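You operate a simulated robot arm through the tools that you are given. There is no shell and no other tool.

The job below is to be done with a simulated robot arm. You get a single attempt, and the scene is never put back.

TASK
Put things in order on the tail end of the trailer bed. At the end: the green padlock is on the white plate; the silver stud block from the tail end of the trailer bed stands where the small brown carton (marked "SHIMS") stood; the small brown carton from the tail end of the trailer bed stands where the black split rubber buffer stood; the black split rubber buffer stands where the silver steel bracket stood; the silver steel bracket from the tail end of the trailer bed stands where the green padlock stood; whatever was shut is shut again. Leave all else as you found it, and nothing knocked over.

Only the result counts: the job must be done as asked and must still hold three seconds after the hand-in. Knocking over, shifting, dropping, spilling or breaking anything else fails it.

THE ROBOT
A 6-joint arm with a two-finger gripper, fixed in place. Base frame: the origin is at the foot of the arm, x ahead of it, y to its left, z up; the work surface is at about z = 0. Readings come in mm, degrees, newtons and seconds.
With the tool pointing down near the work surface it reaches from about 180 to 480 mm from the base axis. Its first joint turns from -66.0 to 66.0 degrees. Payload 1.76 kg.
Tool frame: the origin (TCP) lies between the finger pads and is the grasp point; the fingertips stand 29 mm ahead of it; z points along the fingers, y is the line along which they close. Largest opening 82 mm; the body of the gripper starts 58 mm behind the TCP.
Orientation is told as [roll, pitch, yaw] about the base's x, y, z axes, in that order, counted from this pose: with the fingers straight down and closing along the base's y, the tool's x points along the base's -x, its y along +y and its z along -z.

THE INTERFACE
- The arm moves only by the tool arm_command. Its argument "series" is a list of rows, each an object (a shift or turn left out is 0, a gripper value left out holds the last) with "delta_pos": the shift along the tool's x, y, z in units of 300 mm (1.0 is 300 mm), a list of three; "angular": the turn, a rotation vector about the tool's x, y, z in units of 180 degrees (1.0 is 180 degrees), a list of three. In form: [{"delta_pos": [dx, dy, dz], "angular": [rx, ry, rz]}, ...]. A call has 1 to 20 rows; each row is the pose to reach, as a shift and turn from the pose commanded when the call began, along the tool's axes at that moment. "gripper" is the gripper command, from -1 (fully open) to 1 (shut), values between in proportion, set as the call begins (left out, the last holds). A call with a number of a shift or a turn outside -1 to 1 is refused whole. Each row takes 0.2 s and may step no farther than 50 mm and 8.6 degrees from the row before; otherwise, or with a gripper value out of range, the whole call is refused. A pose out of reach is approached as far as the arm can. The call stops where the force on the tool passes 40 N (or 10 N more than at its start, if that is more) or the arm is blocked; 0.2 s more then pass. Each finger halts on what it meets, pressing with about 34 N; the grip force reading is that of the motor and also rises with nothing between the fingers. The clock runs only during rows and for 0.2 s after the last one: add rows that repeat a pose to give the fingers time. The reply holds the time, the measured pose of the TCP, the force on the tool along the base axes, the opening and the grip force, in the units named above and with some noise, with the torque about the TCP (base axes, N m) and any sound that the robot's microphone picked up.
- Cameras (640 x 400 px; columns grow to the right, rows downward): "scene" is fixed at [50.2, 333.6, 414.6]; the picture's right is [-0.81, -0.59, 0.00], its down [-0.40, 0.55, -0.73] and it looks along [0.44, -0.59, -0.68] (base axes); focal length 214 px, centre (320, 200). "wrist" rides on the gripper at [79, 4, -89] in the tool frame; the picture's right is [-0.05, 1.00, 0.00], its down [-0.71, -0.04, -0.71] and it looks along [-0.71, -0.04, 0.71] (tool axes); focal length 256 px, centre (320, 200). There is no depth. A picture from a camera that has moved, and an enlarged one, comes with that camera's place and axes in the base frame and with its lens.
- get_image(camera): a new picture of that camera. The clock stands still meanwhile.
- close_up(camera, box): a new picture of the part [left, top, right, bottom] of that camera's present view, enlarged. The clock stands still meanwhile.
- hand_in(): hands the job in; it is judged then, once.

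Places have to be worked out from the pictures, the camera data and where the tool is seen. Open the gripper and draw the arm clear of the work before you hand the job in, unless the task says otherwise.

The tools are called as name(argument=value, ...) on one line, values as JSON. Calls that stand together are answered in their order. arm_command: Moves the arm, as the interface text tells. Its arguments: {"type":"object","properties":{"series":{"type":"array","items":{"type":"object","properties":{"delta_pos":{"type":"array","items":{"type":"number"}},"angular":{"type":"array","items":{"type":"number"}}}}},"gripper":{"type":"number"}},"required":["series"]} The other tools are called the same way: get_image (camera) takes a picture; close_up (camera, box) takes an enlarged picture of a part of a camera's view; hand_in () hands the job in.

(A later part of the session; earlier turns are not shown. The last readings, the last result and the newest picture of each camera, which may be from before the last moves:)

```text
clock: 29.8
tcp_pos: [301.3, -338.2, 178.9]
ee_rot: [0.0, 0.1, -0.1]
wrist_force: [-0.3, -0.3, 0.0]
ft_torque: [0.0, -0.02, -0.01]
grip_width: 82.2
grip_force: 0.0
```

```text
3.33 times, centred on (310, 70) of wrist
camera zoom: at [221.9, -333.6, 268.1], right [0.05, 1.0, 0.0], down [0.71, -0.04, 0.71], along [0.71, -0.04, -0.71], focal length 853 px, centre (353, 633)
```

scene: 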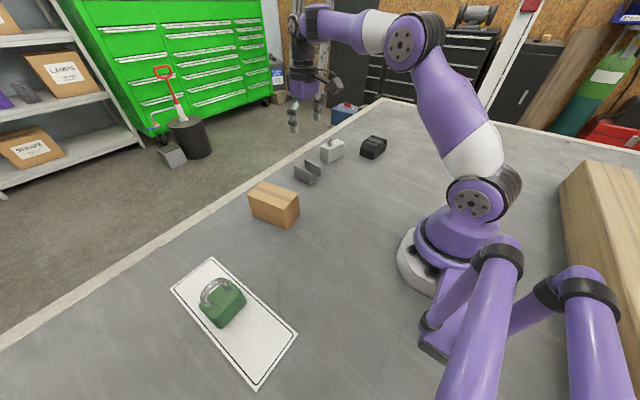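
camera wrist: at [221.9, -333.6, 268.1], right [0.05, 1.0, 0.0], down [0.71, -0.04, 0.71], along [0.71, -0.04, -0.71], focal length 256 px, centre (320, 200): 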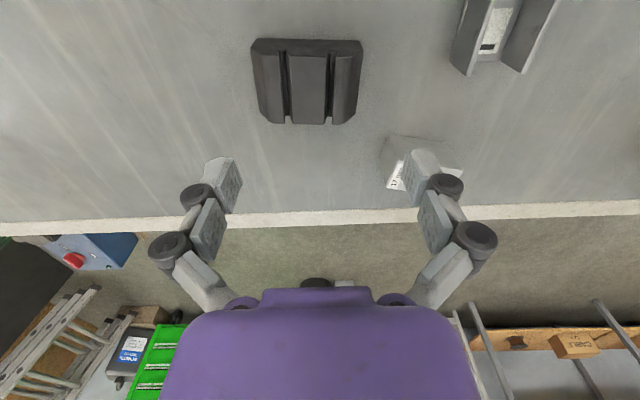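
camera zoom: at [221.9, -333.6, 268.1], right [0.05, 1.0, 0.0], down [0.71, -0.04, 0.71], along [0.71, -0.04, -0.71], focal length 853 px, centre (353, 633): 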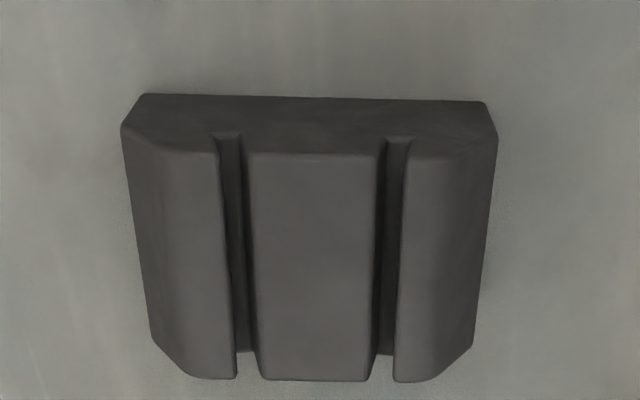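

Buffer measured: centre ≈ (310.5,-349), 94×55.5 mm, ~47 high, turned ~4°. The arm seems reach-limited at this height, so I go lower (z≈115) while turning yaw by -94° to close across the 55 mm faces.

arm_command(series=[{"delta_pos": [0, 0, 0.05], "angular": [0, 0, 0.0436]}, {"delta_pos": [0, 0, 0.1], "angular": [0, 0, 0.0872]}, {"delta_pos": [0, 0, 0.15], "angular": [0, 0, 0.1308]}, {"delta_pos": [0, 0, 0.2], "angular": [0, 0, 0.1744]}, {"delta_pos": [-0.005, -0.008, 0.2175], "angular": [0, 0, 0.218]}, {"delta_pos": [-0.01, -0.016, 0.2175], "angular": [0, 0, 0.2616]}, {"delta_pos": [-0.015, -0.024, 0.2175], "angular": [0, 0, 0.3052]}, {"delta_pos": [-0.02, -0.03, 0.2175], "angular": [0, 0, 0.3488]}, {"delta_pos": [-0.0233, -0.0333, 0.2175], "angular": [0, 0, 0.3924]}, {"delta_pos": [-0.0233, -0.0333, 0.2175], "angular": [0, 0, 0.436]}, {"delta_pos": [-0.0233, -0.0333, 0.2175], "angular": [0, 0, 0.4796]}, {"delta_pos": [-0.0233, -0.0333, 0.2175], "angular": [0, 0, 0.523]}, {"delta_pos": [-0.0233, -0.0333, 0.2175], "angular": [0, 0, 0.523]}], gripper=-1)

get_image(camera="wrist")

get_image(camera="scene")

```text
clock: 32.6
tcp_pos: [309.8, -350.3, 115.3]
ee_rot: [0.1, -0.1, -94.2]
wrist_force: [0.2, -0.1, 0.9]
ft_torque: [0.0, 0.0, 0.04]
grip_width: 81.9
grip_force: 0.1
```

```text
taken
camera wrist: at [320.7, -270.6, 204.2], right [0.99, -0.13, 0.0], down [-0.09, -0.7, 0.71], along [-0.09, -0.7, -0.71], focal length 256 px, centre (320, 200)
```

wrist: 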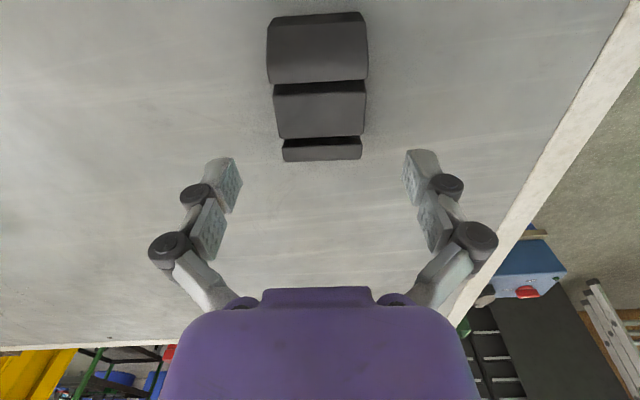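

```text
taken
```

scene: 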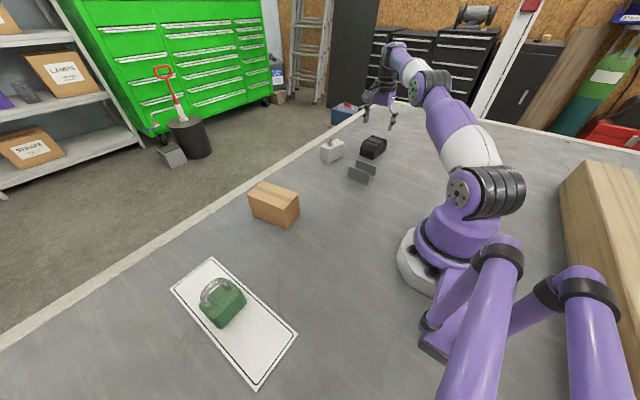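

The tool is now at (311,-349,115), yaw -94.1°, and the buffer lies centred between the finger planes. I descend to z≈40.

arm_command(series=[{"delta_pos": [0, 0, 0.08]}, {"delta_pos": [0, 0, 0.16]}, {"delta_pos": [0, 0, 0.22]}, {"delta_pos": [0, 0, 0.25]}, {"delta_pos": [0, 0, 0.25]}], gripper=-1)

get_image(camera="wrist")

close_up(camera="scene", box=[320, 90, 430, 190])

```text
clock: 33.8
tcp_pos: [309.4, -350.3, 41.6]
ee_rot: [0.0, -0.1, -94.2]
wrist_force: [-0.1, 0.1, -0.1]
ft_torque: [0.01, -0.01, 0.01]
grip_width: 81.8
grip_force: 0.0
```

```text
taken
camera wrist: at [320.7, -271.1, 129.4], right [0.99, -0.13, 0.0], down [-0.09, -0.7, 0.71], along [-0.09, -0.7, -0.71], focal length 256 px, centre (320, 200)
```

wrist: 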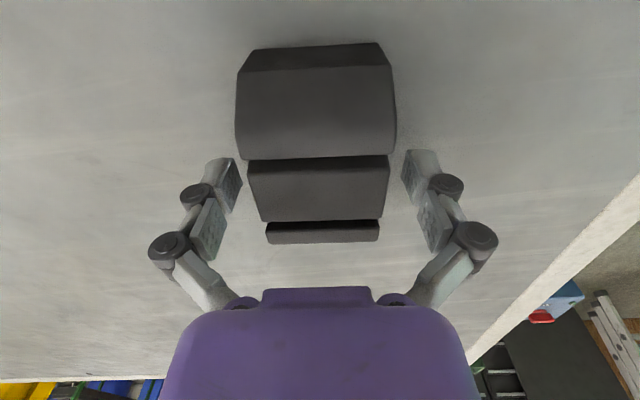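

```text
4.00 times, centred on (375, 140) of scene
camera zoom: at [50.2, 333.6, 414.6], right [-0.81, -0.59, 0.0], down [-0.4, 0.55, -0.73], along [0.44, -0.59, -0.68], focal length 858 px, centre (100, 440)
```

zoom: 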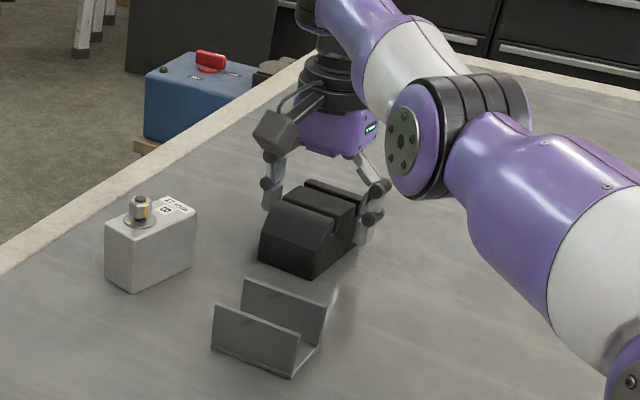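

Fingers straddle the middle of the buffer. I close the gripper and lift a little.

arm_command(series=[{"delta_pos": [0, 0, 0]}, {"delta_pos": [0, 0, 0]}, {"delta_pos": [0, 0, 0]}], gripper=1)

arm_command(series=[{"delta_pos": [0, 0, -0.02]}, {"delta_pos": [0, 0, -0.05]}, {"delta_pos": [0, 0, -0.1]}, {"delta_pos": [0, 0, -0.1]}], gripper=1)

get_image(camera="wrist")

close_up(camera="scene", box=[320, 90, 430, 190])

```text
clock: 34.6
tcp_pos: [310.6, -351.5, 42.4]
ee_rot: [0.2, -0.3, -94.2]
wrist_force: [-3.4, 1.0, 32.0]
ft_torque: [0.12, 0.14, -0.29]
grip_width: 57.3
grip_force: 33.8
```

```text
clock: 35.6
tcp_pos: [309.2, -350.3, 70.7]
ee_rot: [0.0, 0.0, -94.2]
wrist_force: [1.0, -0.8, -2.3]
ft_torque: [0.01, 0.01, 0.01]
grip_width: 57.3
grip_force: 33.6
```

```text
taken
camera wrist: at [320.4, -271.0, 159.0], right [0.99, -0.13, 0.0], down [-0.09, -0.7, 0.71], along [-0.09, -0.7, -0.71], focal length 256 px, centre (320, 200)
```

wrist: 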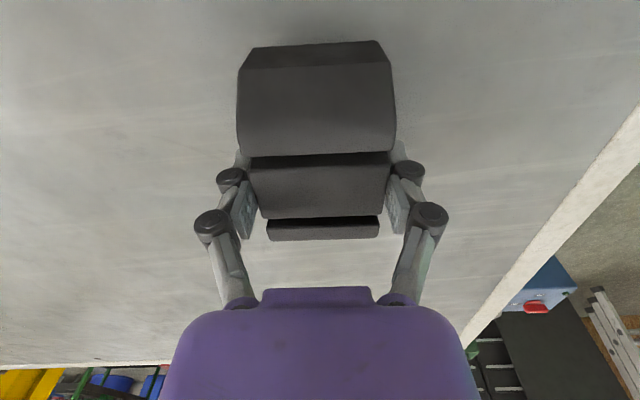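

```text
4.00 times, centred on (375, 140) of scene
camera zoom: at [50.2, 333.6, 414.6], right [-0.81, -0.59, 0.0], down [-0.4, 0.55, -0.73], along [0.44, -0.59, -0.68], focal length 858 px, centre (100, 440)
```

zoom: 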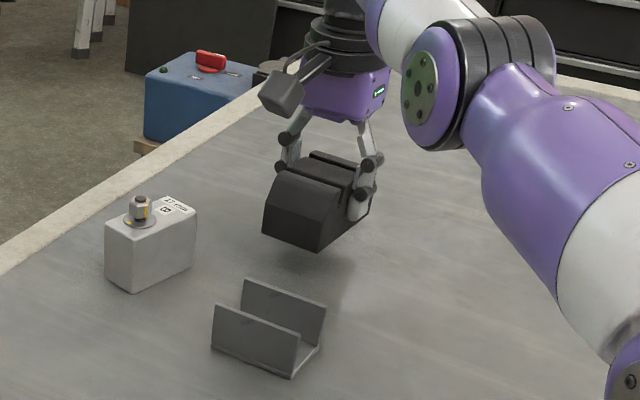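

The buffer is held firmly. I carry it with a bottom clearance of ~100 mm via a path inside, over to the bracket's old place (411,-89.3).

arm_command(series=[{"delta_pos": [0, 0, -0.08]}, {"delta_pos": [0.05, -0.01, -0.16]}, {"delta_pos": [0.145, -0.029, -0.25]}, {"delta_pos": [0.251, -0.0074, -0.25]}, {"delta_pos": [0.357, 0.0142, -0.25]}, {"delta_pos": [0.463, 0.0358, -0.25]}, {"delta_pos": [0.569, 0.0574, -0.25]}, {"delta_pos": [0.649, 0.111, -0.25]}, {"delta_pos": [0.728, 0.1645, -0.25]}, {"delta_pos": [0.808, 0.218, -0.25]}, {"delta_pos": [0.8876, 0.2715, -0.25]}, {"delta_pos": [0.8876, 0.2715, -0.25]}], gripper=1)

get_image(camera="wrist")

get_image(camera="scene")

```text
clock: 38.2
tcp_pos: [411.2, -90.5, 145.6]
ee_rot: [-0.1, -0.1, -94.2]
wrist_force: [-0.5, -0.5, -2.7]
ft_torque: [0.02, 0.02, -0.02]
grip_width: 57.3
grip_force: 34.2
out of reach, approached as far as the arm can: row 5, 6, 7, 8, 9
```

```text
taken
camera wrist: at [422.0, -11.3, 234.5], right [0.99, -0.13, 0.0], down [-0.09, -0.7, 0.71], along [-0.09, -0.7, -0.71], focal length 256 px, centre (320, 200)
```

wrist: 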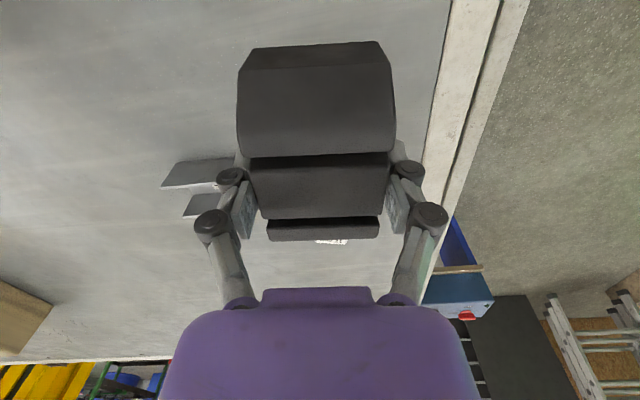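

```text
taken
```

scene: 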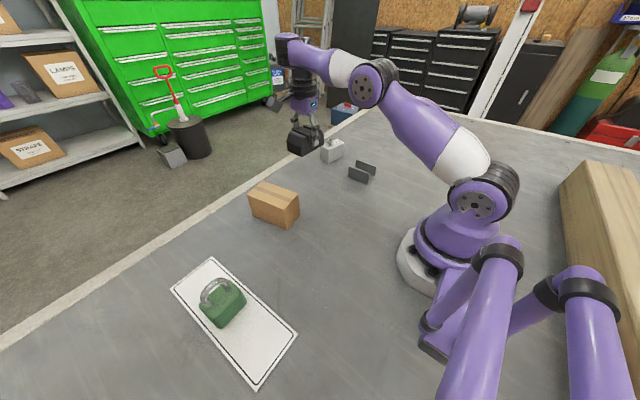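

The buffer is above the bracket's old place at (411,-90), though a few middle rows were near a reach limit. I lower to z≈47, then step to contact.

arm_command(series=[{"delta_pos": [0, 0, 0.09]}, {"delta_pos": [0, 0, 0.18]}, {"delta_pos": [0, 0, 0.26]}, {"delta_pos": [0, 0, 0.31]}, {"delta_pos": [0, 0, 0.327]}, {"delta_pos": [0, 0, 0.327]}], gripper=1)

arm_command(series=[{"delta_pos": [0, 0, 0.004]}, {"delta_pos": [0, 0, 0.008]}, {"delta_pos": [0, 0, 0.012]}, {"delta_pos": [0, 0, 0.012]}], gripper=1)

close_up(camera="scene", box=[250, 90, 390, 200])

```text
clock: 39.6
tcp_pos: [427.2, -95.3, 50.0]
ee_rot: [-0.1, -0.2, -94.2]
wrist_force: [-0.6, 0.2, -3.0]
ft_torque: [0.0, -0.02, -0.03]
grip_width: 57.1
grip_force: 34.5
out of reach, approached as far as the arm can: row 2, 3, 4, 5, 6
```

```text
clock: 40.6
tcp_pos: [427.7, -95.2, 46.6]
ee_rot: [0.0, -0.2, -94.2]
wrist_force: [-1.0, -0.3, -2.0]
ft_torque: [0.02, 0.0, -0.01]
grip_width: 57.5
grip_force: 33.6
```

```text
3.64 times, centred on (320, 145) of scene
camera zoom: at [50.2, 333.6, 414.6], right [-0.81, -0.59, 0.0], down [-0.4, 0.55, -0.73], along [0.44, -0.59, -0.68], focal length 780 px, centre (320, 400)
```

zoom: 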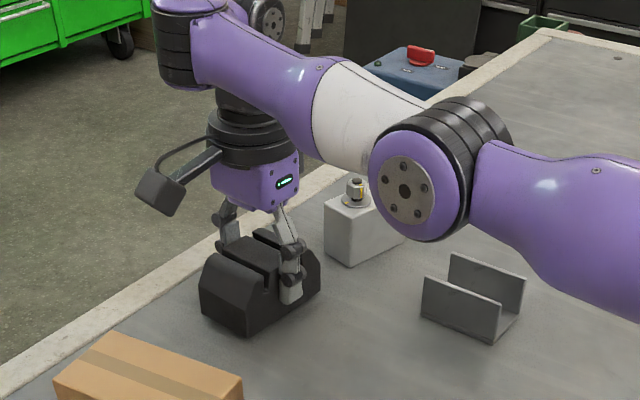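

The arm stopped at about (427,-95) instead of (411,-89): some joint limit at this yaw. The buffer is still held ~5 mm above the surface; I look at the whole arm before deciding.

get_image(camera="scene")

get_image(camera="wrist")

```text
taken
```

scene: 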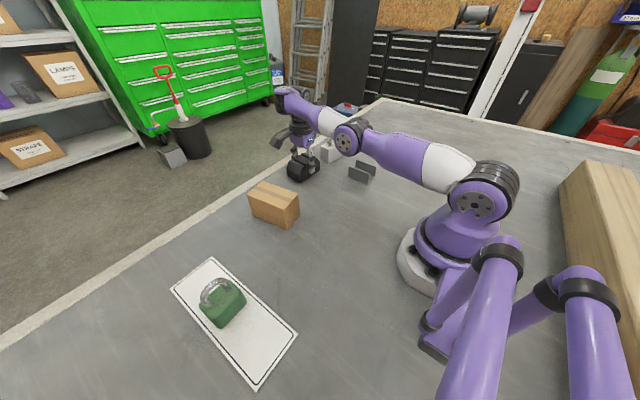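

```text
taken
camera wrist: at [438.9, -15.0, 135.9], right [0.99, -0.13, 0.0], down [-0.09, -0.7, 0.71], along [-0.09, -0.7, -0.71], focal length 256 px, centre (320, 200)
```

wrist: 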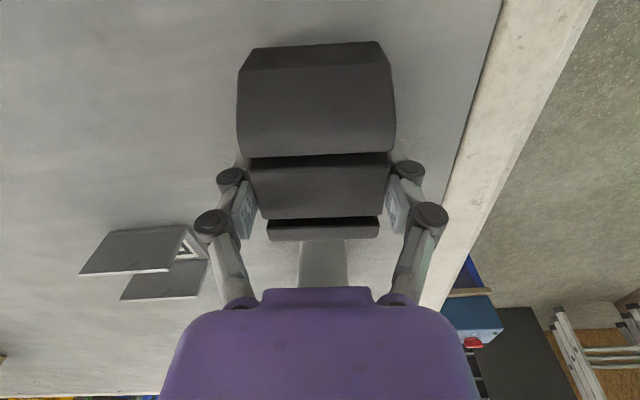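

The arm has slipped into an elbow-low posture (it went through the stretched pose at the buffer), which limits how near it can come. I will set the buffer down here safely for a moment, recover the elbow-up posture with an empty hand, and then move it to its exact place.

arm_command(series=[{"delta_pos": [0, 0, 0.004]}, {"delta_pos": [0, 0, 0.008]}, {"delta_pos": [0, 0, 0.01]}, {"delta_pos": [0, 0, 0.01]}], gripper=1)

```text
clock: 41.6
tcp_pos: [428.1, -94.0, 44.0]
ee_rot: [0.0, -0.2, -94.2]
wrist_force: [0.9, 0.6, -2.1]
ft_torque: [0.0, -0.01, -0.02]
grip_width: 57.9
grip_force: 33.6
```

Still free at z≈44; I go down another 1.5 mm.

arm_command(series=[{"delta_pos": [0, 0, 0.003]}, {"delta_pos": [0, 0, 0.005]}, {"delta_pos": [0, 0, 0.005]}], gripper=1)

```text
clock: 42.4
tcp_pos: [427.2, -94.6, 43.2]
ee_rot: [0.0, -0.1, -94.2]
wrist_force: [0.0, 0.9, -3.0]
ft_torque: [0.01, 0.02, 0.01]
grip_width: 57.4
grip_force: 34.2
```

Still no contact; another 1.5 mm.

arm_command(series=[{"delta_pos": [0, 0, 0.003]}, {"delta_pos": [0, 0, 0.005]}, {"delta_pos": [0, 0, 0.005]}], gripper=1)

```text
clock: 43.2
tcp_pos: [427.4, -94.3, 42.2]
ee_rot: [0.1, -0.1, -94.3]
wrist_force: [-10.4, 2.9, 20.5]
ft_torque: [-0.53, 0.04, -0.39]
grip_width: 57.8
grip_force: 34.6
```

Contact. I release the buffer here and then look.

arm_command(series=[{"delta_pos": [0, 0, -0.001]}, {"delta_pos": [0, 0, -0.001]}], gripper=1)

arm_command(series=[{"delta_pos": [0, 0, 0]}, {"delta_pos": [0, 0, 0]}, {"delta_pos": [0, 0, 0]}], gripper=-1)

get_image(camera="wrist")

```text
clock: 43.8
tcp_pos: [428.6, -93.7, 42.4]
ee_rot: [0.0, 0.0, -94.2]
wrist_force: [6.6, 0.5, 12.8]
ft_torque: [0.04, -0.69, -0.01]
grip_width: 57.8
grip_force: 34.5
```

```text
clock: 44.6
tcp_pos: [428.1, -93.2, 42.2]
ee_rot: [-0.2, 0.0, -94.2]
wrist_force: [-0.2, 0.6, 0.2]
ft_torque: [0.0, 0.0, 0.01]
grip_width: 82.0
grip_force: 0.0
```

```text
taken
camera wrist: at [438.9, -15.1, 130.6], right [0.99, -0.13, 0.0], down [-0.09, -0.7, 0.71], along [-0.09, -0.7, -0.71], focal length 256 px, centre (320, 200)
```

wrist: 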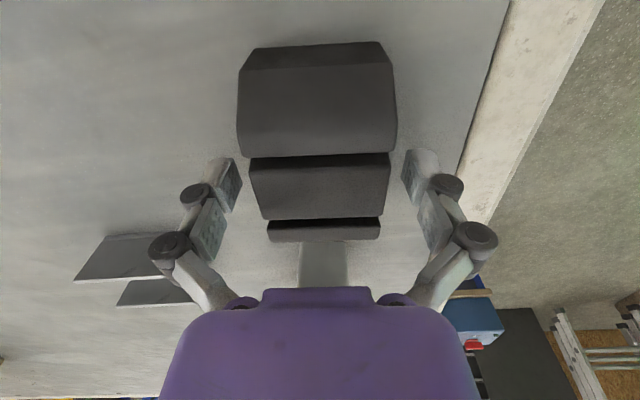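

The buffer stands stable. I rise straight up with the empty hand to stretch the arm, aiming to recover the elbow-up posture.

arm_command(series=[{"delta_pos": [0, 0, -0.08]}, {"delta_pos": [0, 0, -0.2]}, {"delta_pos": [0, 0, -0.32]}, {"delta_pos": [0, 0, -0.44]}, {"delta_pos": [0, 0, -0.56]}, {"delta_pos": [0, 0, -0.66]}, {"delta_pos": [0, 0, -0.66]}], gripper=-1)

get_image(camera="scene")

```text
clock: 46.2
tcp_pos: [419.8, -91.3, 232.3]
ee_rot: [0.1, -0.1, -94.1]
wrist_force: [1.1, 0.3, -0.5]
ft_torque: [-0.01, 0.0, 0.01]
grip_width: 81.7
grip_force: 0.1
out of reach, approached as far as the arm can: row 4, 6, 7
```

```text
taken
```

scene: 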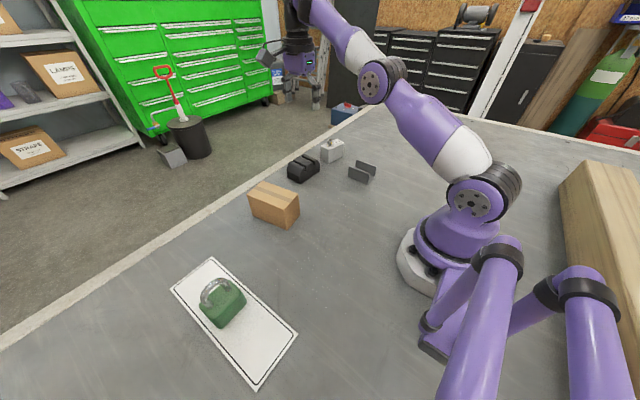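

The arm is at its outer limit here. I go down along the outer limit to about z=105 and stretch, so that a later upward and inward move can bring the elbow up again.

arm_command(series=[{"delta_pos": [-0.0071, 0.0495, 0.11]}, {"delta_pos": [-0.0142, 0.099, 0.22]}, {"delta_pos": [-0.0213, 0.1485, 0.33]}, {"delta_pos": [-0.0275, 0.1914, 0.417]}, {"delta_pos": [-0.0355, 0.2475, 0.417]}, {"delta_pos": [-0.0355, 0.2475, 0.417]}], gripper=-1)

get_image(camera="scene")

```text
clock: 47.6
tcp_pos: [462.9, -99.3, 110.6]
ee_rot: [0.0, -0.1, -94.2]
wrist_force: [0.5, -0.9, 0.4]
ft_torque: [0.02, 0.04, -0.04]
grip_width: 81.9
grip_force: 0.0
out of reach, approached as far as the arm can: row 3, 4, 5, 6
```

```text
taken
```

scene: 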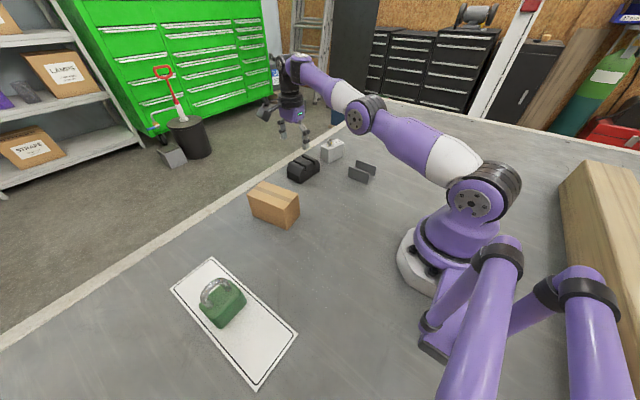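

Arm stretched at r≈473, z≈110. Now I ascend and retract, watching whether the elbow comes up.

arm_command(series=[{"delta_pos": [0, 0, -0.0667]}, {"delta_pos": [0.0085, -0.0594, -0.1667]}, {"delta_pos": [0.018, -0.1254, -0.2667]}, {"delta_pos": [0.0298, -0.2079, -0.3667]}, {"delta_pos": [0.044, -0.3069, -0.4]}, {"delta_pos": [0.044, -0.3069, -0.4]}], gripper=-1)

get_image(camera="scene")

```text
clock: 49.0
tcp_pos: [371.2, -78.2, 230.8]
ee_rot: [0.2, 0.1, -94.2]
wrist_force: [-0.1, 0.2, 0.2]
ft_torque: [-0.01, -0.01, -0.01]
grip_width: 82.3
grip_force: 0.1
out of reach, approached as far as the arm can: row 1
```

```text
taken
```

scene: 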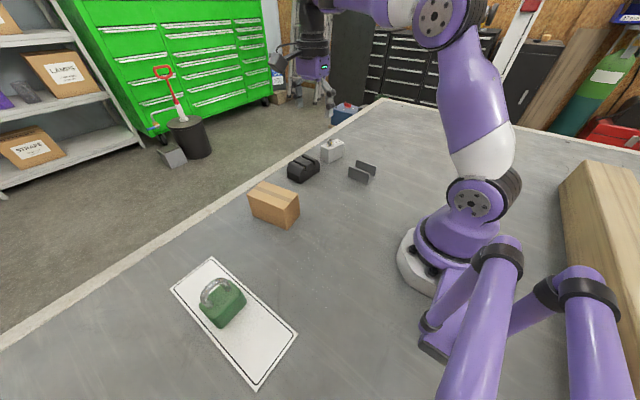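

The elbow is up again. I check where the buffer now stands from this pose.

get_image(camera="wrist")

close_up(camera="wrist", box=[310, 10, 430, 110])

```text
taken
camera wrist: at [381.9, 1.5, 319.9], right [0.99, -0.13, 0.0], down [-0.09, -0.7, 0.71], along [-0.09, -0.7, -0.71], focal length 256 px, centre (320, 200)
```

wrist: 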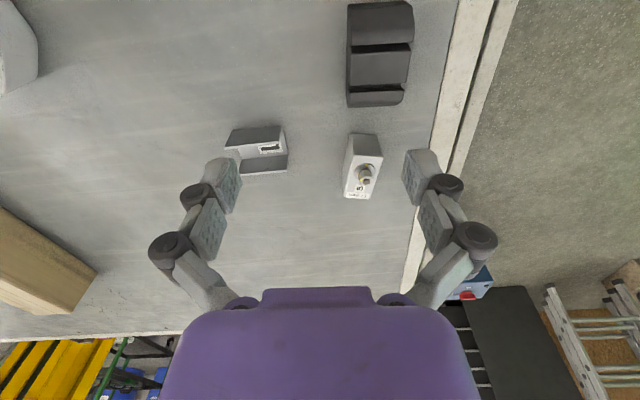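

```text
4.00 times, centred on (370, 60) of wrist
camera zoom: at [381.9, 1.5, 319.9], right [0.99, -0.13, 0.0], down [-0.09, -0.7, 0.71], along [-0.09, -0.7, -0.71], focal length 1024 px, centre (120, 760)
```

zoom: 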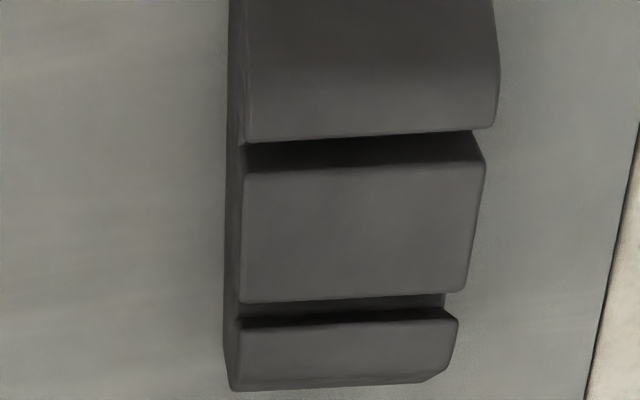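

The buffer stands at about (430,-93). I go down to z≈100 over it, then descend around it to regrip.

arm_command(series=[{"delta_pos": [-0.01, 0.04, 0.12]}, {"delta_pos": [-0.02, 0.08, 0.24]}, {"delta_pos": [-0.03, 0.13, 0.35]}, {"delta_pos": [-0.0415, 0.1935, 0.436]}, {"delta_pos": [-0.0415, 0.1935, 0.436]}, {"delta_pos": [-0.0415, 0.1935, 0.436]}], gripper=-1)

get_image(camera="wrist")

```text
clock: 50.4
tcp_pos: [428.1, -94.9, 100.6]
ee_rot: [0.0, -0.1, -94.2]
wrist_force: [0.7, 0.8, 0.6]
ft_torque: [-0.01, 0.03, 0.0]
grip_width: 82.0
grip_force: 0.0
```

```text
taken
camera wrist: at [439.4, -15.3, 189.4], right [0.99, -0.13, 0.0], down [-0.09, -0.7, 0.71], along [-0.09, -0.7, -0.71], focal length 256 px, centre (320, 200)
```

wrist: 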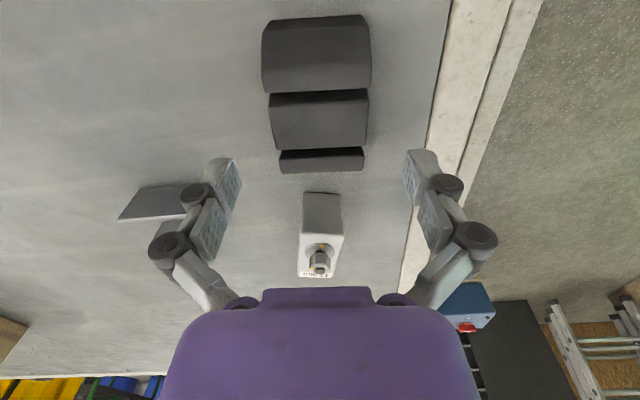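

Aligned over the buffer at (429.7,-93.8). I descend to z≈42, grip, and lift.

arm_command(series=[{"delta_pos": [0, 0, 0.08]}, {"delta_pos": [0, 0, 0.15]}, {"delta_pos": [0, 0, 0.193]}, {"delta_pos": [0, 0, 0.193]}], gripper=-1)

arm_command(series=[{"delta_pos": [0, 0, 0]}, {"delta_pos": [0, 0, 0]}, {"delta_pos": [0, 0, 0]}], gripper=1)

arm_command(series=[{"delta_pos": [0, 0, -0.02]}, {"delta_pos": [0, 0, -0.05]}, {"delta_pos": [0, 0, -0.08]}, {"delta_pos": [0, 0, -0.08]}], gripper=1)

get_image(camera="wrist")

get_image(camera="scene")

```text
clock: 51.4
tcp_pos: [428.5, -93.9, 42.5]
ee_rot: [0.1, 0.0, -94.2]
wrist_force: [0.0, -0.4, 0.1]
ft_torque: [-0.02, -0.02, 0.02]
grip_width: 81.7
grip_force: 0.1
```

```text
clock: 52.2
tcp_pos: [429.6, -93.5, 44.7]
ee_rot: [0.1, 0.0, -94.3]
wrist_force: [-2.2, -0.2, 3.7]
ft_torque: [-0.05, -0.05, -0.04]
grip_width: 57.6
grip_force: 33.1
stopped in row 3: the force on the tool passed its limit at 42 N (the readings are from after the stop); the commanded pose is now the measured one
```

```text
clock: 53.2
tcp_pos: [429.9, -94.6, 69.7]
ee_rot: [0.0, -0.1, -94.3]
wrist_force: [-0.5, -0.2, -2.4]
ft_torque: [0.01, 0.0, 0.0]
grip_width: 57.4
grip_force: 33.8
```

```text
taken
camera wrist: at [439.8, -14.9, 157.1], right [0.99, -0.13, 0.0], down [-0.09, -0.7, 0.71], along [-0.09, -0.7, -0.71], focal length 256 px, centre (320, 200)
```

wrist: 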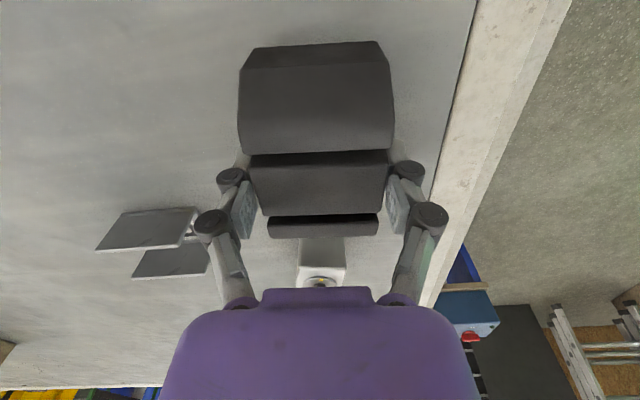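

```text
taken
```

scene: 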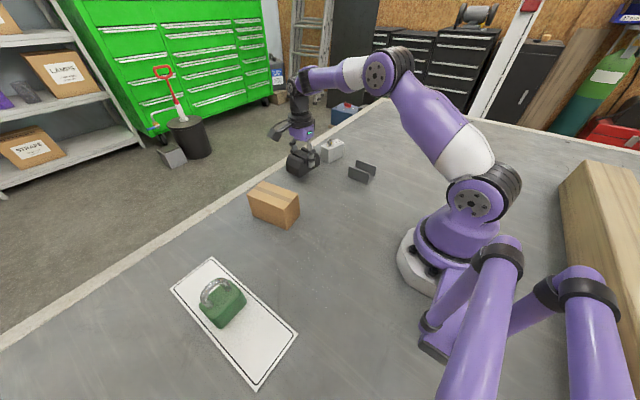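

The elbow-up posture holds and the buffer is gripped. I shift it to the exact place (411,-90) and lower to z≈48.

arm_command(series=[{"delta_pos": [0.003, -0.03, 0]}, {"delta_pos": [0.0067, -0.0643, 0]}, {"delta_pos": [0.0067, -0.0643, 0.035]}, {"delta_pos": [0.0067, -0.0643, 0.067]}, {"delta_pos": [0.0067, -0.0643, 0.067]}], gripper=1)

get_image(camera="wrist")

close_up(camera="scene", box=[260, 110, 400, 220])

```text
clock: 54.4
tcp_pos: [410.0, -91.6, 48.0]
ee_rot: [0.0, -0.1, -94.1]
wrist_force: [0.7, -0.1, -2.7]
ft_torque: [0.0, 0.01, -0.01]
grip_width: 57.5
grip_force: 33.9
```

```text
taken
camera wrist: at [420.8, -11.6, 136.9], right [0.99, -0.13, 0.0], down [-0.09, -0.7, 0.71], along [-0.09, -0.7, -0.71], focal length 256 px, centre (320, 200)
```

wrist: 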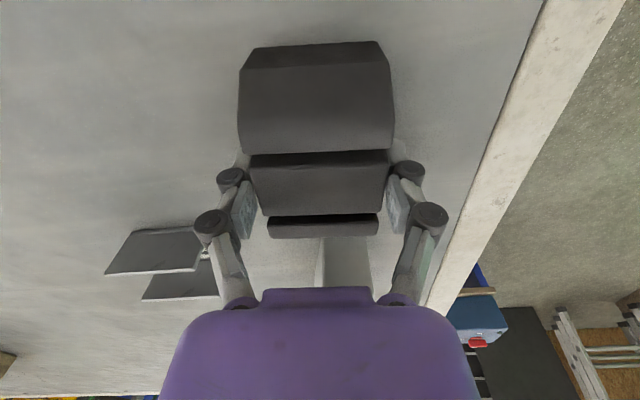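

```text
3.64 times, centred on (330, 165) of scene
camera zoom: at [50.2, 333.6, 414.6], right [-0.81, -0.59, 0.0], down [-0.4, 0.55, -0.73], along [0.44, -0.59, -0.68], focal length 780 px, centre (284, 327)
```

zoom: 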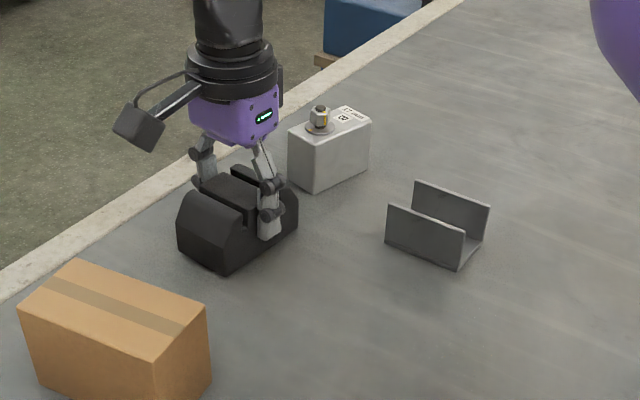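

Position (411.1,-90.1) is right. I step down towards contact.

arm_command(series=[{"delta_pos": [0, 0, 0.004]}, {"delta_pos": [0, 0, 0.008]}, {"delta_pos": [0, 0, 0.01]}, {"delta_pos": [0, 0, 0.01]}], gripper=1)

arm_command(series=[{"delta_pos": [0, 0, 0.002]}, {"delta_pos": [0, 0, 0.004]}, {"delta_pos": [0, 0, 0.004]}], gripper=1)

```text
clock: 55.4
tcp_pos: [410.0, -89.4, 45.2]
ee_rot: [0.0, -0.1, -94.1]
wrist_force: [0.6, -0.8, -2.5]
ft_torque: [0.02, 0.01, -0.05]
grip_width: 57.6
grip_force: 33.7
```

```text
clock: 56.2
tcp_pos: [409.7, -90.5, 44.7]
ee_rot: [-0.1, -0.1, -94.3]
wrist_force: [-3.5, 2.2, 7.4]
ft_torque: [0.04, 0.19, -0.05]
grip_width: 57.3
grip_force: 34.2
```

Light contact (7 N). I open the gripper here and check the result.

arm_command(series=[{"delta_pos": [0, 0, 0.0005]}, {"delta_pos": [0, 0, 0.0005]}, {"delta_pos": [0, 0, 0.0005]}], gripper=-1)

get_image(camera="wrist")

get_image(camera="scene")

```text
clock: 57.0
tcp_pos: [410.3, -90.6, 44.3]
ee_rot: [0.0, -0.1, -94.2]
wrist_force: [0.0, -1.0, -0.8]
ft_torque: [0.01, 0.01, 0.0]
grip_width: 82.2
grip_force: 0.1
```

```text
taken
camera wrist: at [420.9, -11.4, 132.6], right [0.99, -0.13, 0.0], down [-0.09, -0.7, 0.71], along [-0.09, -0.7, -0.71], focal length 256 px, centre (320, 200)
```

wrist: 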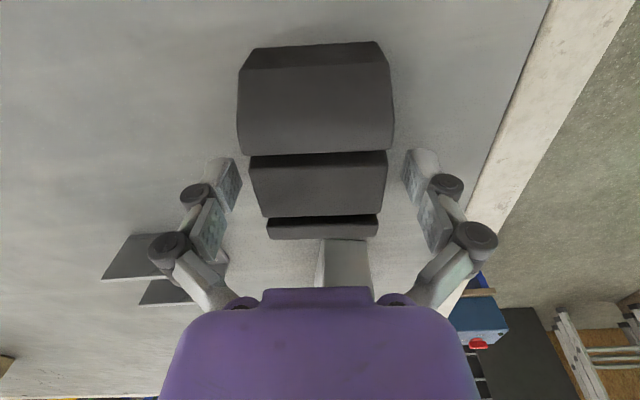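

```text
taken
```

scene: 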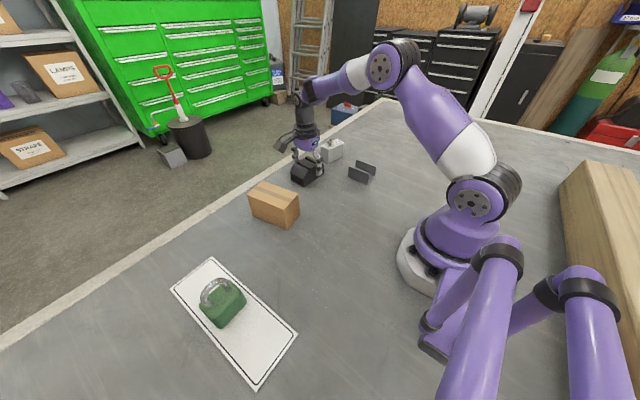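

The buffer now stands at (411,-89.5), where the bracket stood. Next the carton: I rise, then turn the yaw back to about +8° while moving over it.

arm_command(series=[{"delta_pos": [0, 0, -0.08]}, {"delta_pos": [0, 0, -0.2]}, {"delta_pos": [0, 0, -0.32]}, {"delta_pos": [0, 0, -0.43]}, {"delta_pos": [0.04, -0.02, -0.45], "angular": [0, 0, -0.0405]}, {"delta_pos": [0.08, -0.04, -0.47], "angular": [0, 0, -0.081]}, {"delta_pos": [0.12, -0.06, -0.488], "angular": [0, 0, -0.1215]}, {"delta_pos": [0.165, -0.08, -0.488], "angular": [0, 0, -0.162]}, {"delta_pos": [0.21, -0.1, -0.488], "angular": [0, 0, -0.2025]}, {"delta_pos": [0.255, -0.12, -0.488], "angular": [0, 0, -0.243]}, {"delta_pos": [0.3, -0.14, -0.488], "angular": [0, 0, -0.2835]}, {"delta_pos": [0.345, -0.16, -0.488], "angular": [0, 0, -0.324]}, {"delta_pos": [0.39, -0.18, -0.488], "angular": [0, 0, -0.3645]}, {"delta_pos": [0.435, -0.2, -0.488], "angular": [0, 0, -0.405]}, {"delta_pos": [0.48, -0.22, -0.488], "angular": [0, 0, -0.4455]}, {"delta_pos": [0.52, -0.245, -0.488], "angular": [0, 0, -0.486]}, {"delta_pos": [0.55, -0.265, -0.488], "angular": [0, 0, -0.5265]}, {"delta_pos": [0.5743, -0.2795, -0.488], "angular": [0, 0, -0.5675]}, {"delta_pos": [0.5743, -0.2795, -0.488], "angular": [0, 0, -0.5675]}], gripper=-1)

get_image(camera="wrist")

get_image(camera="scene")

```text
clock: 61.0
tcp_pos: [339.3, 88.3, 189.4]
ee_rot: [-0.2, 0.0, 8.0]
wrist_force: [0.3, 0.0, 0.8]
ft_torque: [0.0, 0.04, 0.01]
grip_width: 81.9
grip_force: 0.0
```

```text
taken
camera wrist: at [260.8, 81.3, 278.9], right [-0.09, 1.0, 0.0], down [0.7, 0.06, 0.71], along [0.7, 0.06, -0.71], focal length 256 px, centre (320, 200)
```

wrist: 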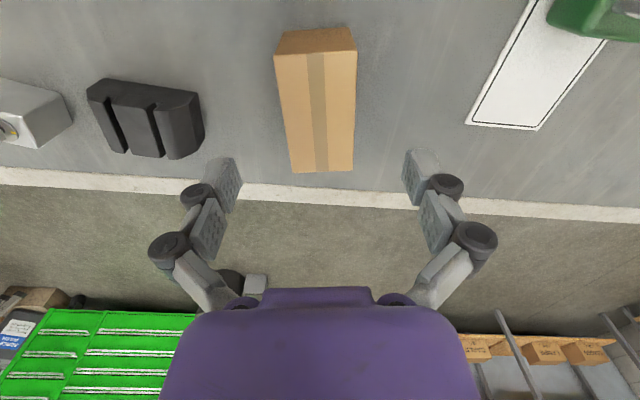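

```text
taken
```

scene: 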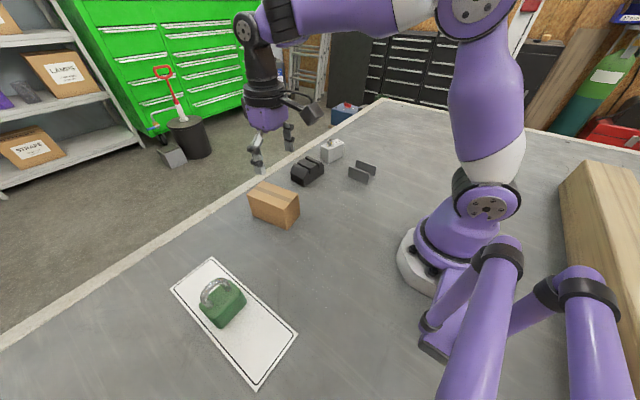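

Now enlarge the carton for an exact measurement.

close_up(camera="wrist", box=[235, 10, 395, 190])

close_up(camera="wrist", box=[75, 65, 215, 170])

```text
2.22 times, centred on (315, 100) of wrist
camera zoom: at [260.8, 81.3, 278.9], right [-0.09, 1.0, 0.0], down [0.7, 0.06, 0.71], along [0.7, 0.06, -0.71], focal length 569 px, centre (331, 422)
```

zoom: 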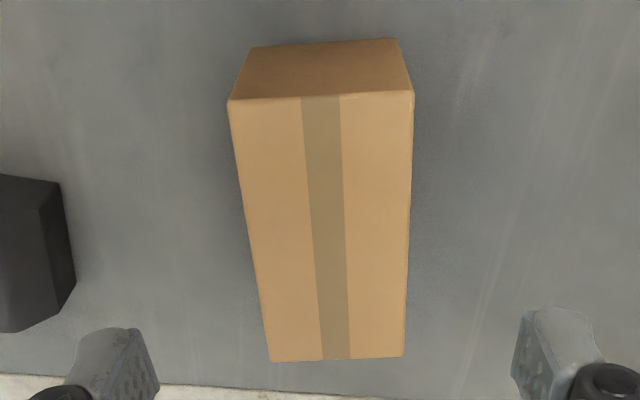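

```text
3.81 times, centred on (145, 118) of wrist
camera zoom: at [260.8, 81.3, 278.9], right [-0.09, 1.0, 0.0], down [0.7, 0.06, 0.71], along [0.7, 0.06, -0.71], focal length 975 px, centre (987, 514)
```

zoom: 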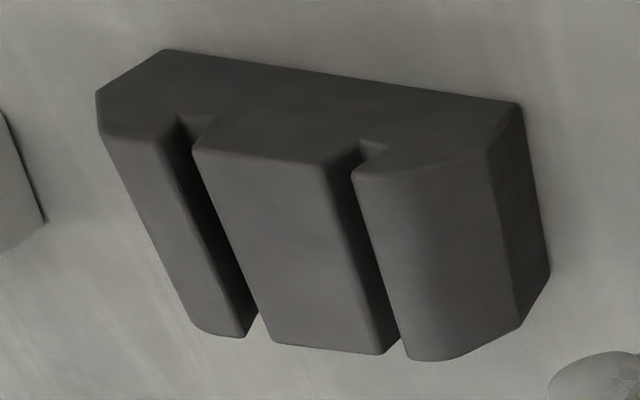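

Carton: 109×61×73.5 mm, yaw 8.0°, centre (370.6,90.7); the buffer's new centre reads (410,-90), as wanted. I move over the carton and descend to z≈46.

arm_command(series=[{"delta_pos": [-0.05, -0.003, 0.03]}, {"delta_pos": [-0.1035, -0.0065, 0.1]}, {"delta_pos": [-0.1035, -0.0065, 0.2]}, {"delta_pos": [-0.1035, -0.0065, 0.3]}, {"delta_pos": [-0.1035, -0.0065, 0.4]}, {"delta_pos": [-0.1035, -0.0065, 0.45]}, {"delta_pos": [-0.1035, -0.0065, 0.48]}, {"delta_pos": [-0.1035, -0.0065, 0.48]}], gripper=-1)

get_image(camera="wrist")

close_up(camera="scene", box=[220, 130, 340, 240])

```text
clock: 62.8
tcp_pos: [368.8, 89.9, 46.6]
ee_rot: [-0.1, 0.1, 8.0]
wrist_force: [-0.3, 0.7, 0.5]
ft_torque: [-0.03, -0.05, 0.02]
grip_width: 81.8
grip_force: 0.1
```

```text
taken
camera wrist: at [291.6, 83.7, 134.4], right [-0.09, 1.0, 0.0], down [0.7, 0.06, 0.71], along [0.7, 0.06, -0.71], focal length 256 px, centre (320, 200)
```

wrist: 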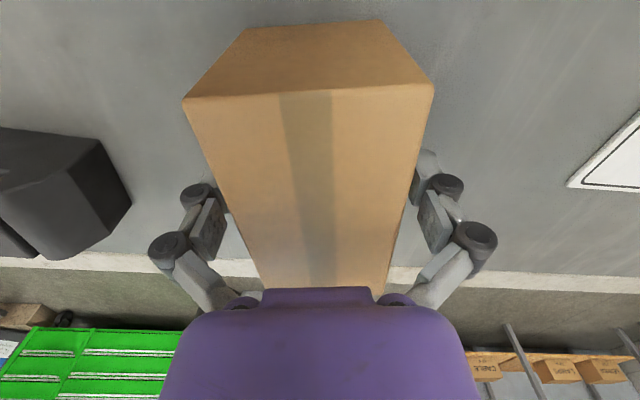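

```text
3.64 times, centred on (280, 185) of scene
camera zoom: at [50.2, 333.6, 414.6], right [-0.81, -0.59, 0.0], down [-0.4, 0.55, -0.73], along [0.44, -0.59, -0.68], focal length 780 px, centre (466, 254)
```

zoom: 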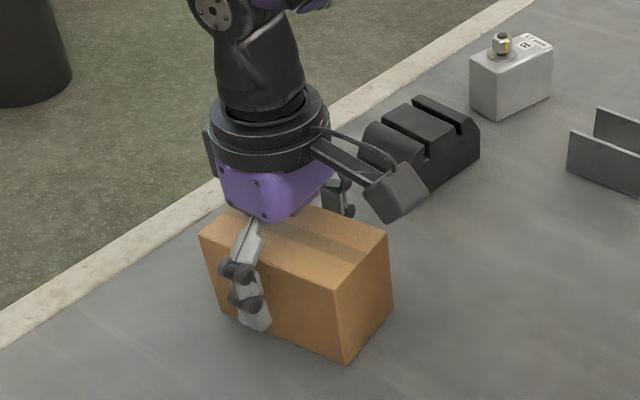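

Fingers straddle the carton. I close the gripper.

arm_command(series=[{"delta_pos": [0, 0, 0]}, {"delta_pos": [0, 0, 0]}, {"delta_pos": [0, 0, 0]}], gripper=1)

arm_command(series=[{"delta_pos": [0, 0, -0.02]}, {"delta_pos": [0, 0, -0.05]}, {"delta_pos": [0, 0, -0.08]}, {"delta_pos": [0, 0, -0.08]}], gripper=1)

get_image(camera="wrist")

close_up(camera="scene", box=[220, 130, 340, 240])

```text
clock: 63.6
tcp_pos: [371.4, 90.0, 45.6]
ee_rot: [-0.1, -0.1, 7.9]
wrist_force: [-1.1, -2.8, 21.2]
ft_torque: [-0.33, 0.06, 0.04]
grip_width: 61.6
grip_force: 34.1
```

```text
clock: 64.6
tcp_pos: [370.0, 89.6, 71.3]
ee_rot: [-0.1, 0.0, 7.9]
wrist_force: [0.5, 0.9, -4.1]
ft_torque: [-0.01, 0.0, 0.0]
grip_width: 61.5
grip_force: 34.0
```

```text
taken
camera wrist: at [291.8, 83.7, 158.6], right [-0.09, 1.0, 0.0], down [0.7, 0.06, 0.71], along [0.7, 0.06, -0.71], focal length 256 px, centre (320, 200)
```

wrist: 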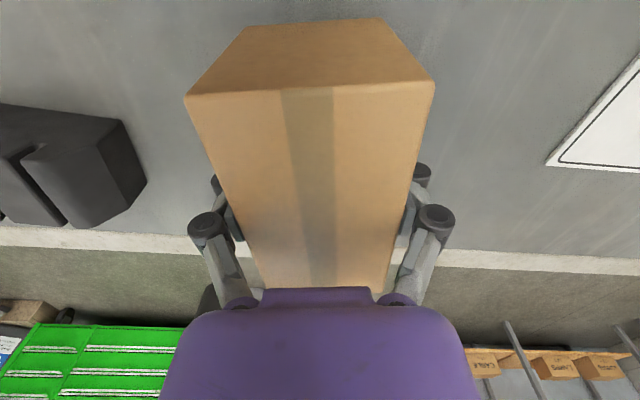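

```text
3.64 times, centred on (280, 185) of scene
camera zoom: at [50.2, 333.6, 414.6], right [-0.81, -0.59, 0.0], down [-0.4, 0.55, -0.73], along [0.44, -0.59, -0.68], focal length 780 px, centre (466, 254)
```

zoom: 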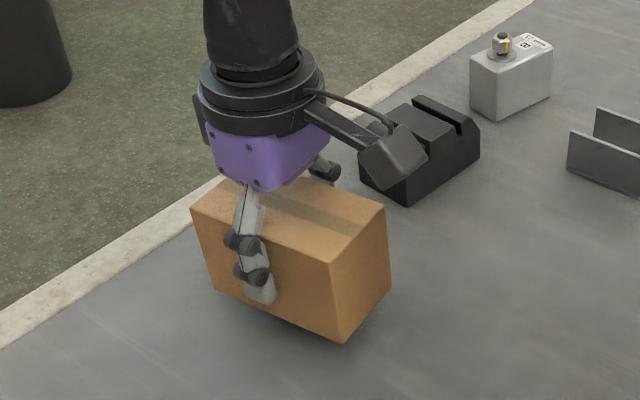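

The carton is held level. I raise it to z≈160 and swing it along an inner arc (r≈375) toward the −y side.

arm_command(series=[{"delta_pos": [0, 0, -0.1]}, {"delta_pos": [0, 0, -0.2]}, {"delta_pos": [0, 0, -0.3]}, {"delta_pos": [0.009, -0.1, -0.3]}, {"delta_pos": [0.018, -0.2, -0.3]}, {"delta_pos": [0.0276, -0.3015, -0.3]}, {"delta_pos": [0.0633, -0.406, -0.3]}, {"delta_pos": [0.099, -0.51, -0.3]}, {"delta_pos": [0.1347, -0.615, -0.3]}, {"delta_pos": [0.1704, -0.719, -0.3]}, {"delta_pos": [0.1704, -0.719, -0.3]}], gripper=1)

get_image(camera="scene")

```text
clock: 67.0
tcp_pos: [349.2, -131.0, 161.9]
ee_rot: [-0.1, -0.1, 8.0]
wrist_force: [-0.6, 0.3, -4.2]
ft_torque: [0.0, 0.01, 0.0]
grip_width: 61.5
grip_force: 33.7
```

```text
taken
```

scene: 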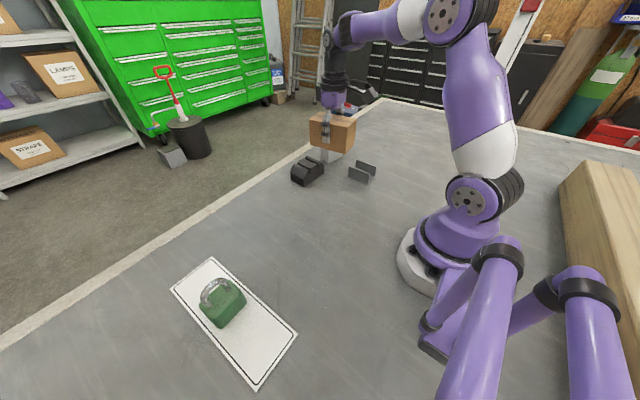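

Going well. I continue the arc to above (275,-310) and lower to z≈85 inside the reach limit, turning yaw to -4°.

arm_command(series=[{"delta_pos": [0.0634, -0.092, 0], "angular": [0, 0, 0.01]}, {"delta_pos": [0.1268, -0.184, 0], "angular": [0, 0, 0.02]}, {"delta_pos": [0.19, -0.276, 0], "angular": [0, 0, 0.03]}, {"delta_pos": [0.2537, -0.368, 0], "angular": [0, 0, 0.04]}, {"delta_pos": [0.305, -0.437, 0], "angular": [0, 0, 0.05]}, {"delta_pos": [0.357, -0.505, 0], "angular": [0, 0, 0.06]}, {"delta_pos": [0.348, -0.525, 0.08], "angular": [0, 0, 0.0667]}, {"delta_pos": [0.34, -0.545, 0.16], "angular": [0, 0, 0.0667]}, {"delta_pos": [0.331, -0.5594, 0.25], "angular": [0, 0, 0.0667]}, {"delta_pos": [0.331, -0.5594, 0.25], "angular": [0, 0, 0.0667]}], gripper=1)

get_image(camera="scene")

get_image(camera="wrist")

```text
clock: 69.2
tcp_pos: [273.8, -311.5, 83.8]
ee_rot: [-0.2, 0.0, -4.2]
wrist_force: [0.6, -0.4, -4.0]
ft_torque: [0.02, 0.0, 0.02]
grip_width: 61.5
grip_force: 34.2
```

```text
taken
```

scene: 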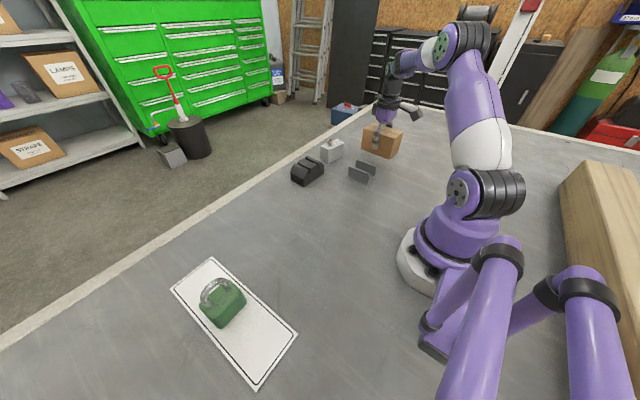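

```text
taken
camera wrist: at [196.0, -300.4, 173.1], right [0.12, 0.99, 0.0], down [0.7, -0.09, 0.71], along [0.7, -0.09, -0.71], focal length 256 px, centre (320, 200)
```

wrist: 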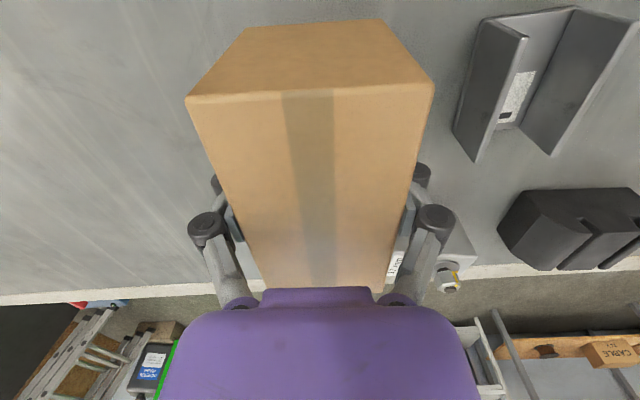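

All clear. I move outward to (310.5,-349) while dropping to z≈68.

arm_command(series=[{"delta_pos": [-0.03, -0.03, 0.02]}, {"delta_pos": [-0.065, -0.06, 0.04]}, {"delta_pos": [-0.1, -0.095, 0.055]}, {"delta_pos": [-0.1271, -0.1214, 0.055]}, {"delta_pos": [-0.1271, -0.1214, 0.055]}, {"delta_pos": [-0.1271, -0.1214, 0.055]}], gripper=1)

get_image(camera="scene")

get_image(camera="wrist")

```text
clock: 70.6
tcp_pos: [309.7, -349.8, 69.7]
ee_rot: [-0.1, 0.1, -4.1]
wrist_force: [0.1, 0.4, -3.2]
ft_torque: [0.0, 0.0, 0.01]
grip_width: 61.4
grip_force: 34.3
```

```text
taken
```

scene: 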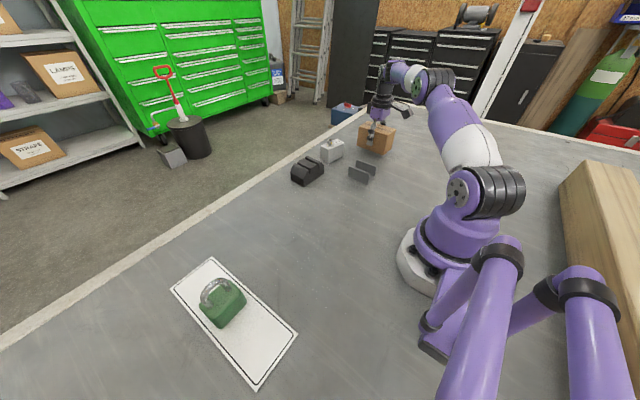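

```text
taken
camera wrist: at [231.2, -339.3, 157.7], right [0.12, 0.99, 0.0], down [0.7, -0.09, 0.71], along [0.7, -0.09, -0.71], focal length 256 px, centre (320, 200)
```

wrist: 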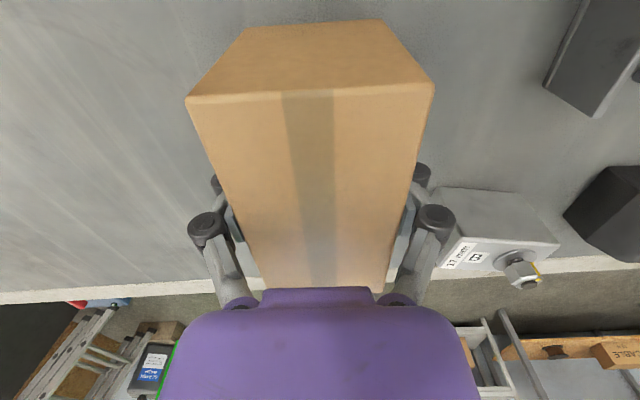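

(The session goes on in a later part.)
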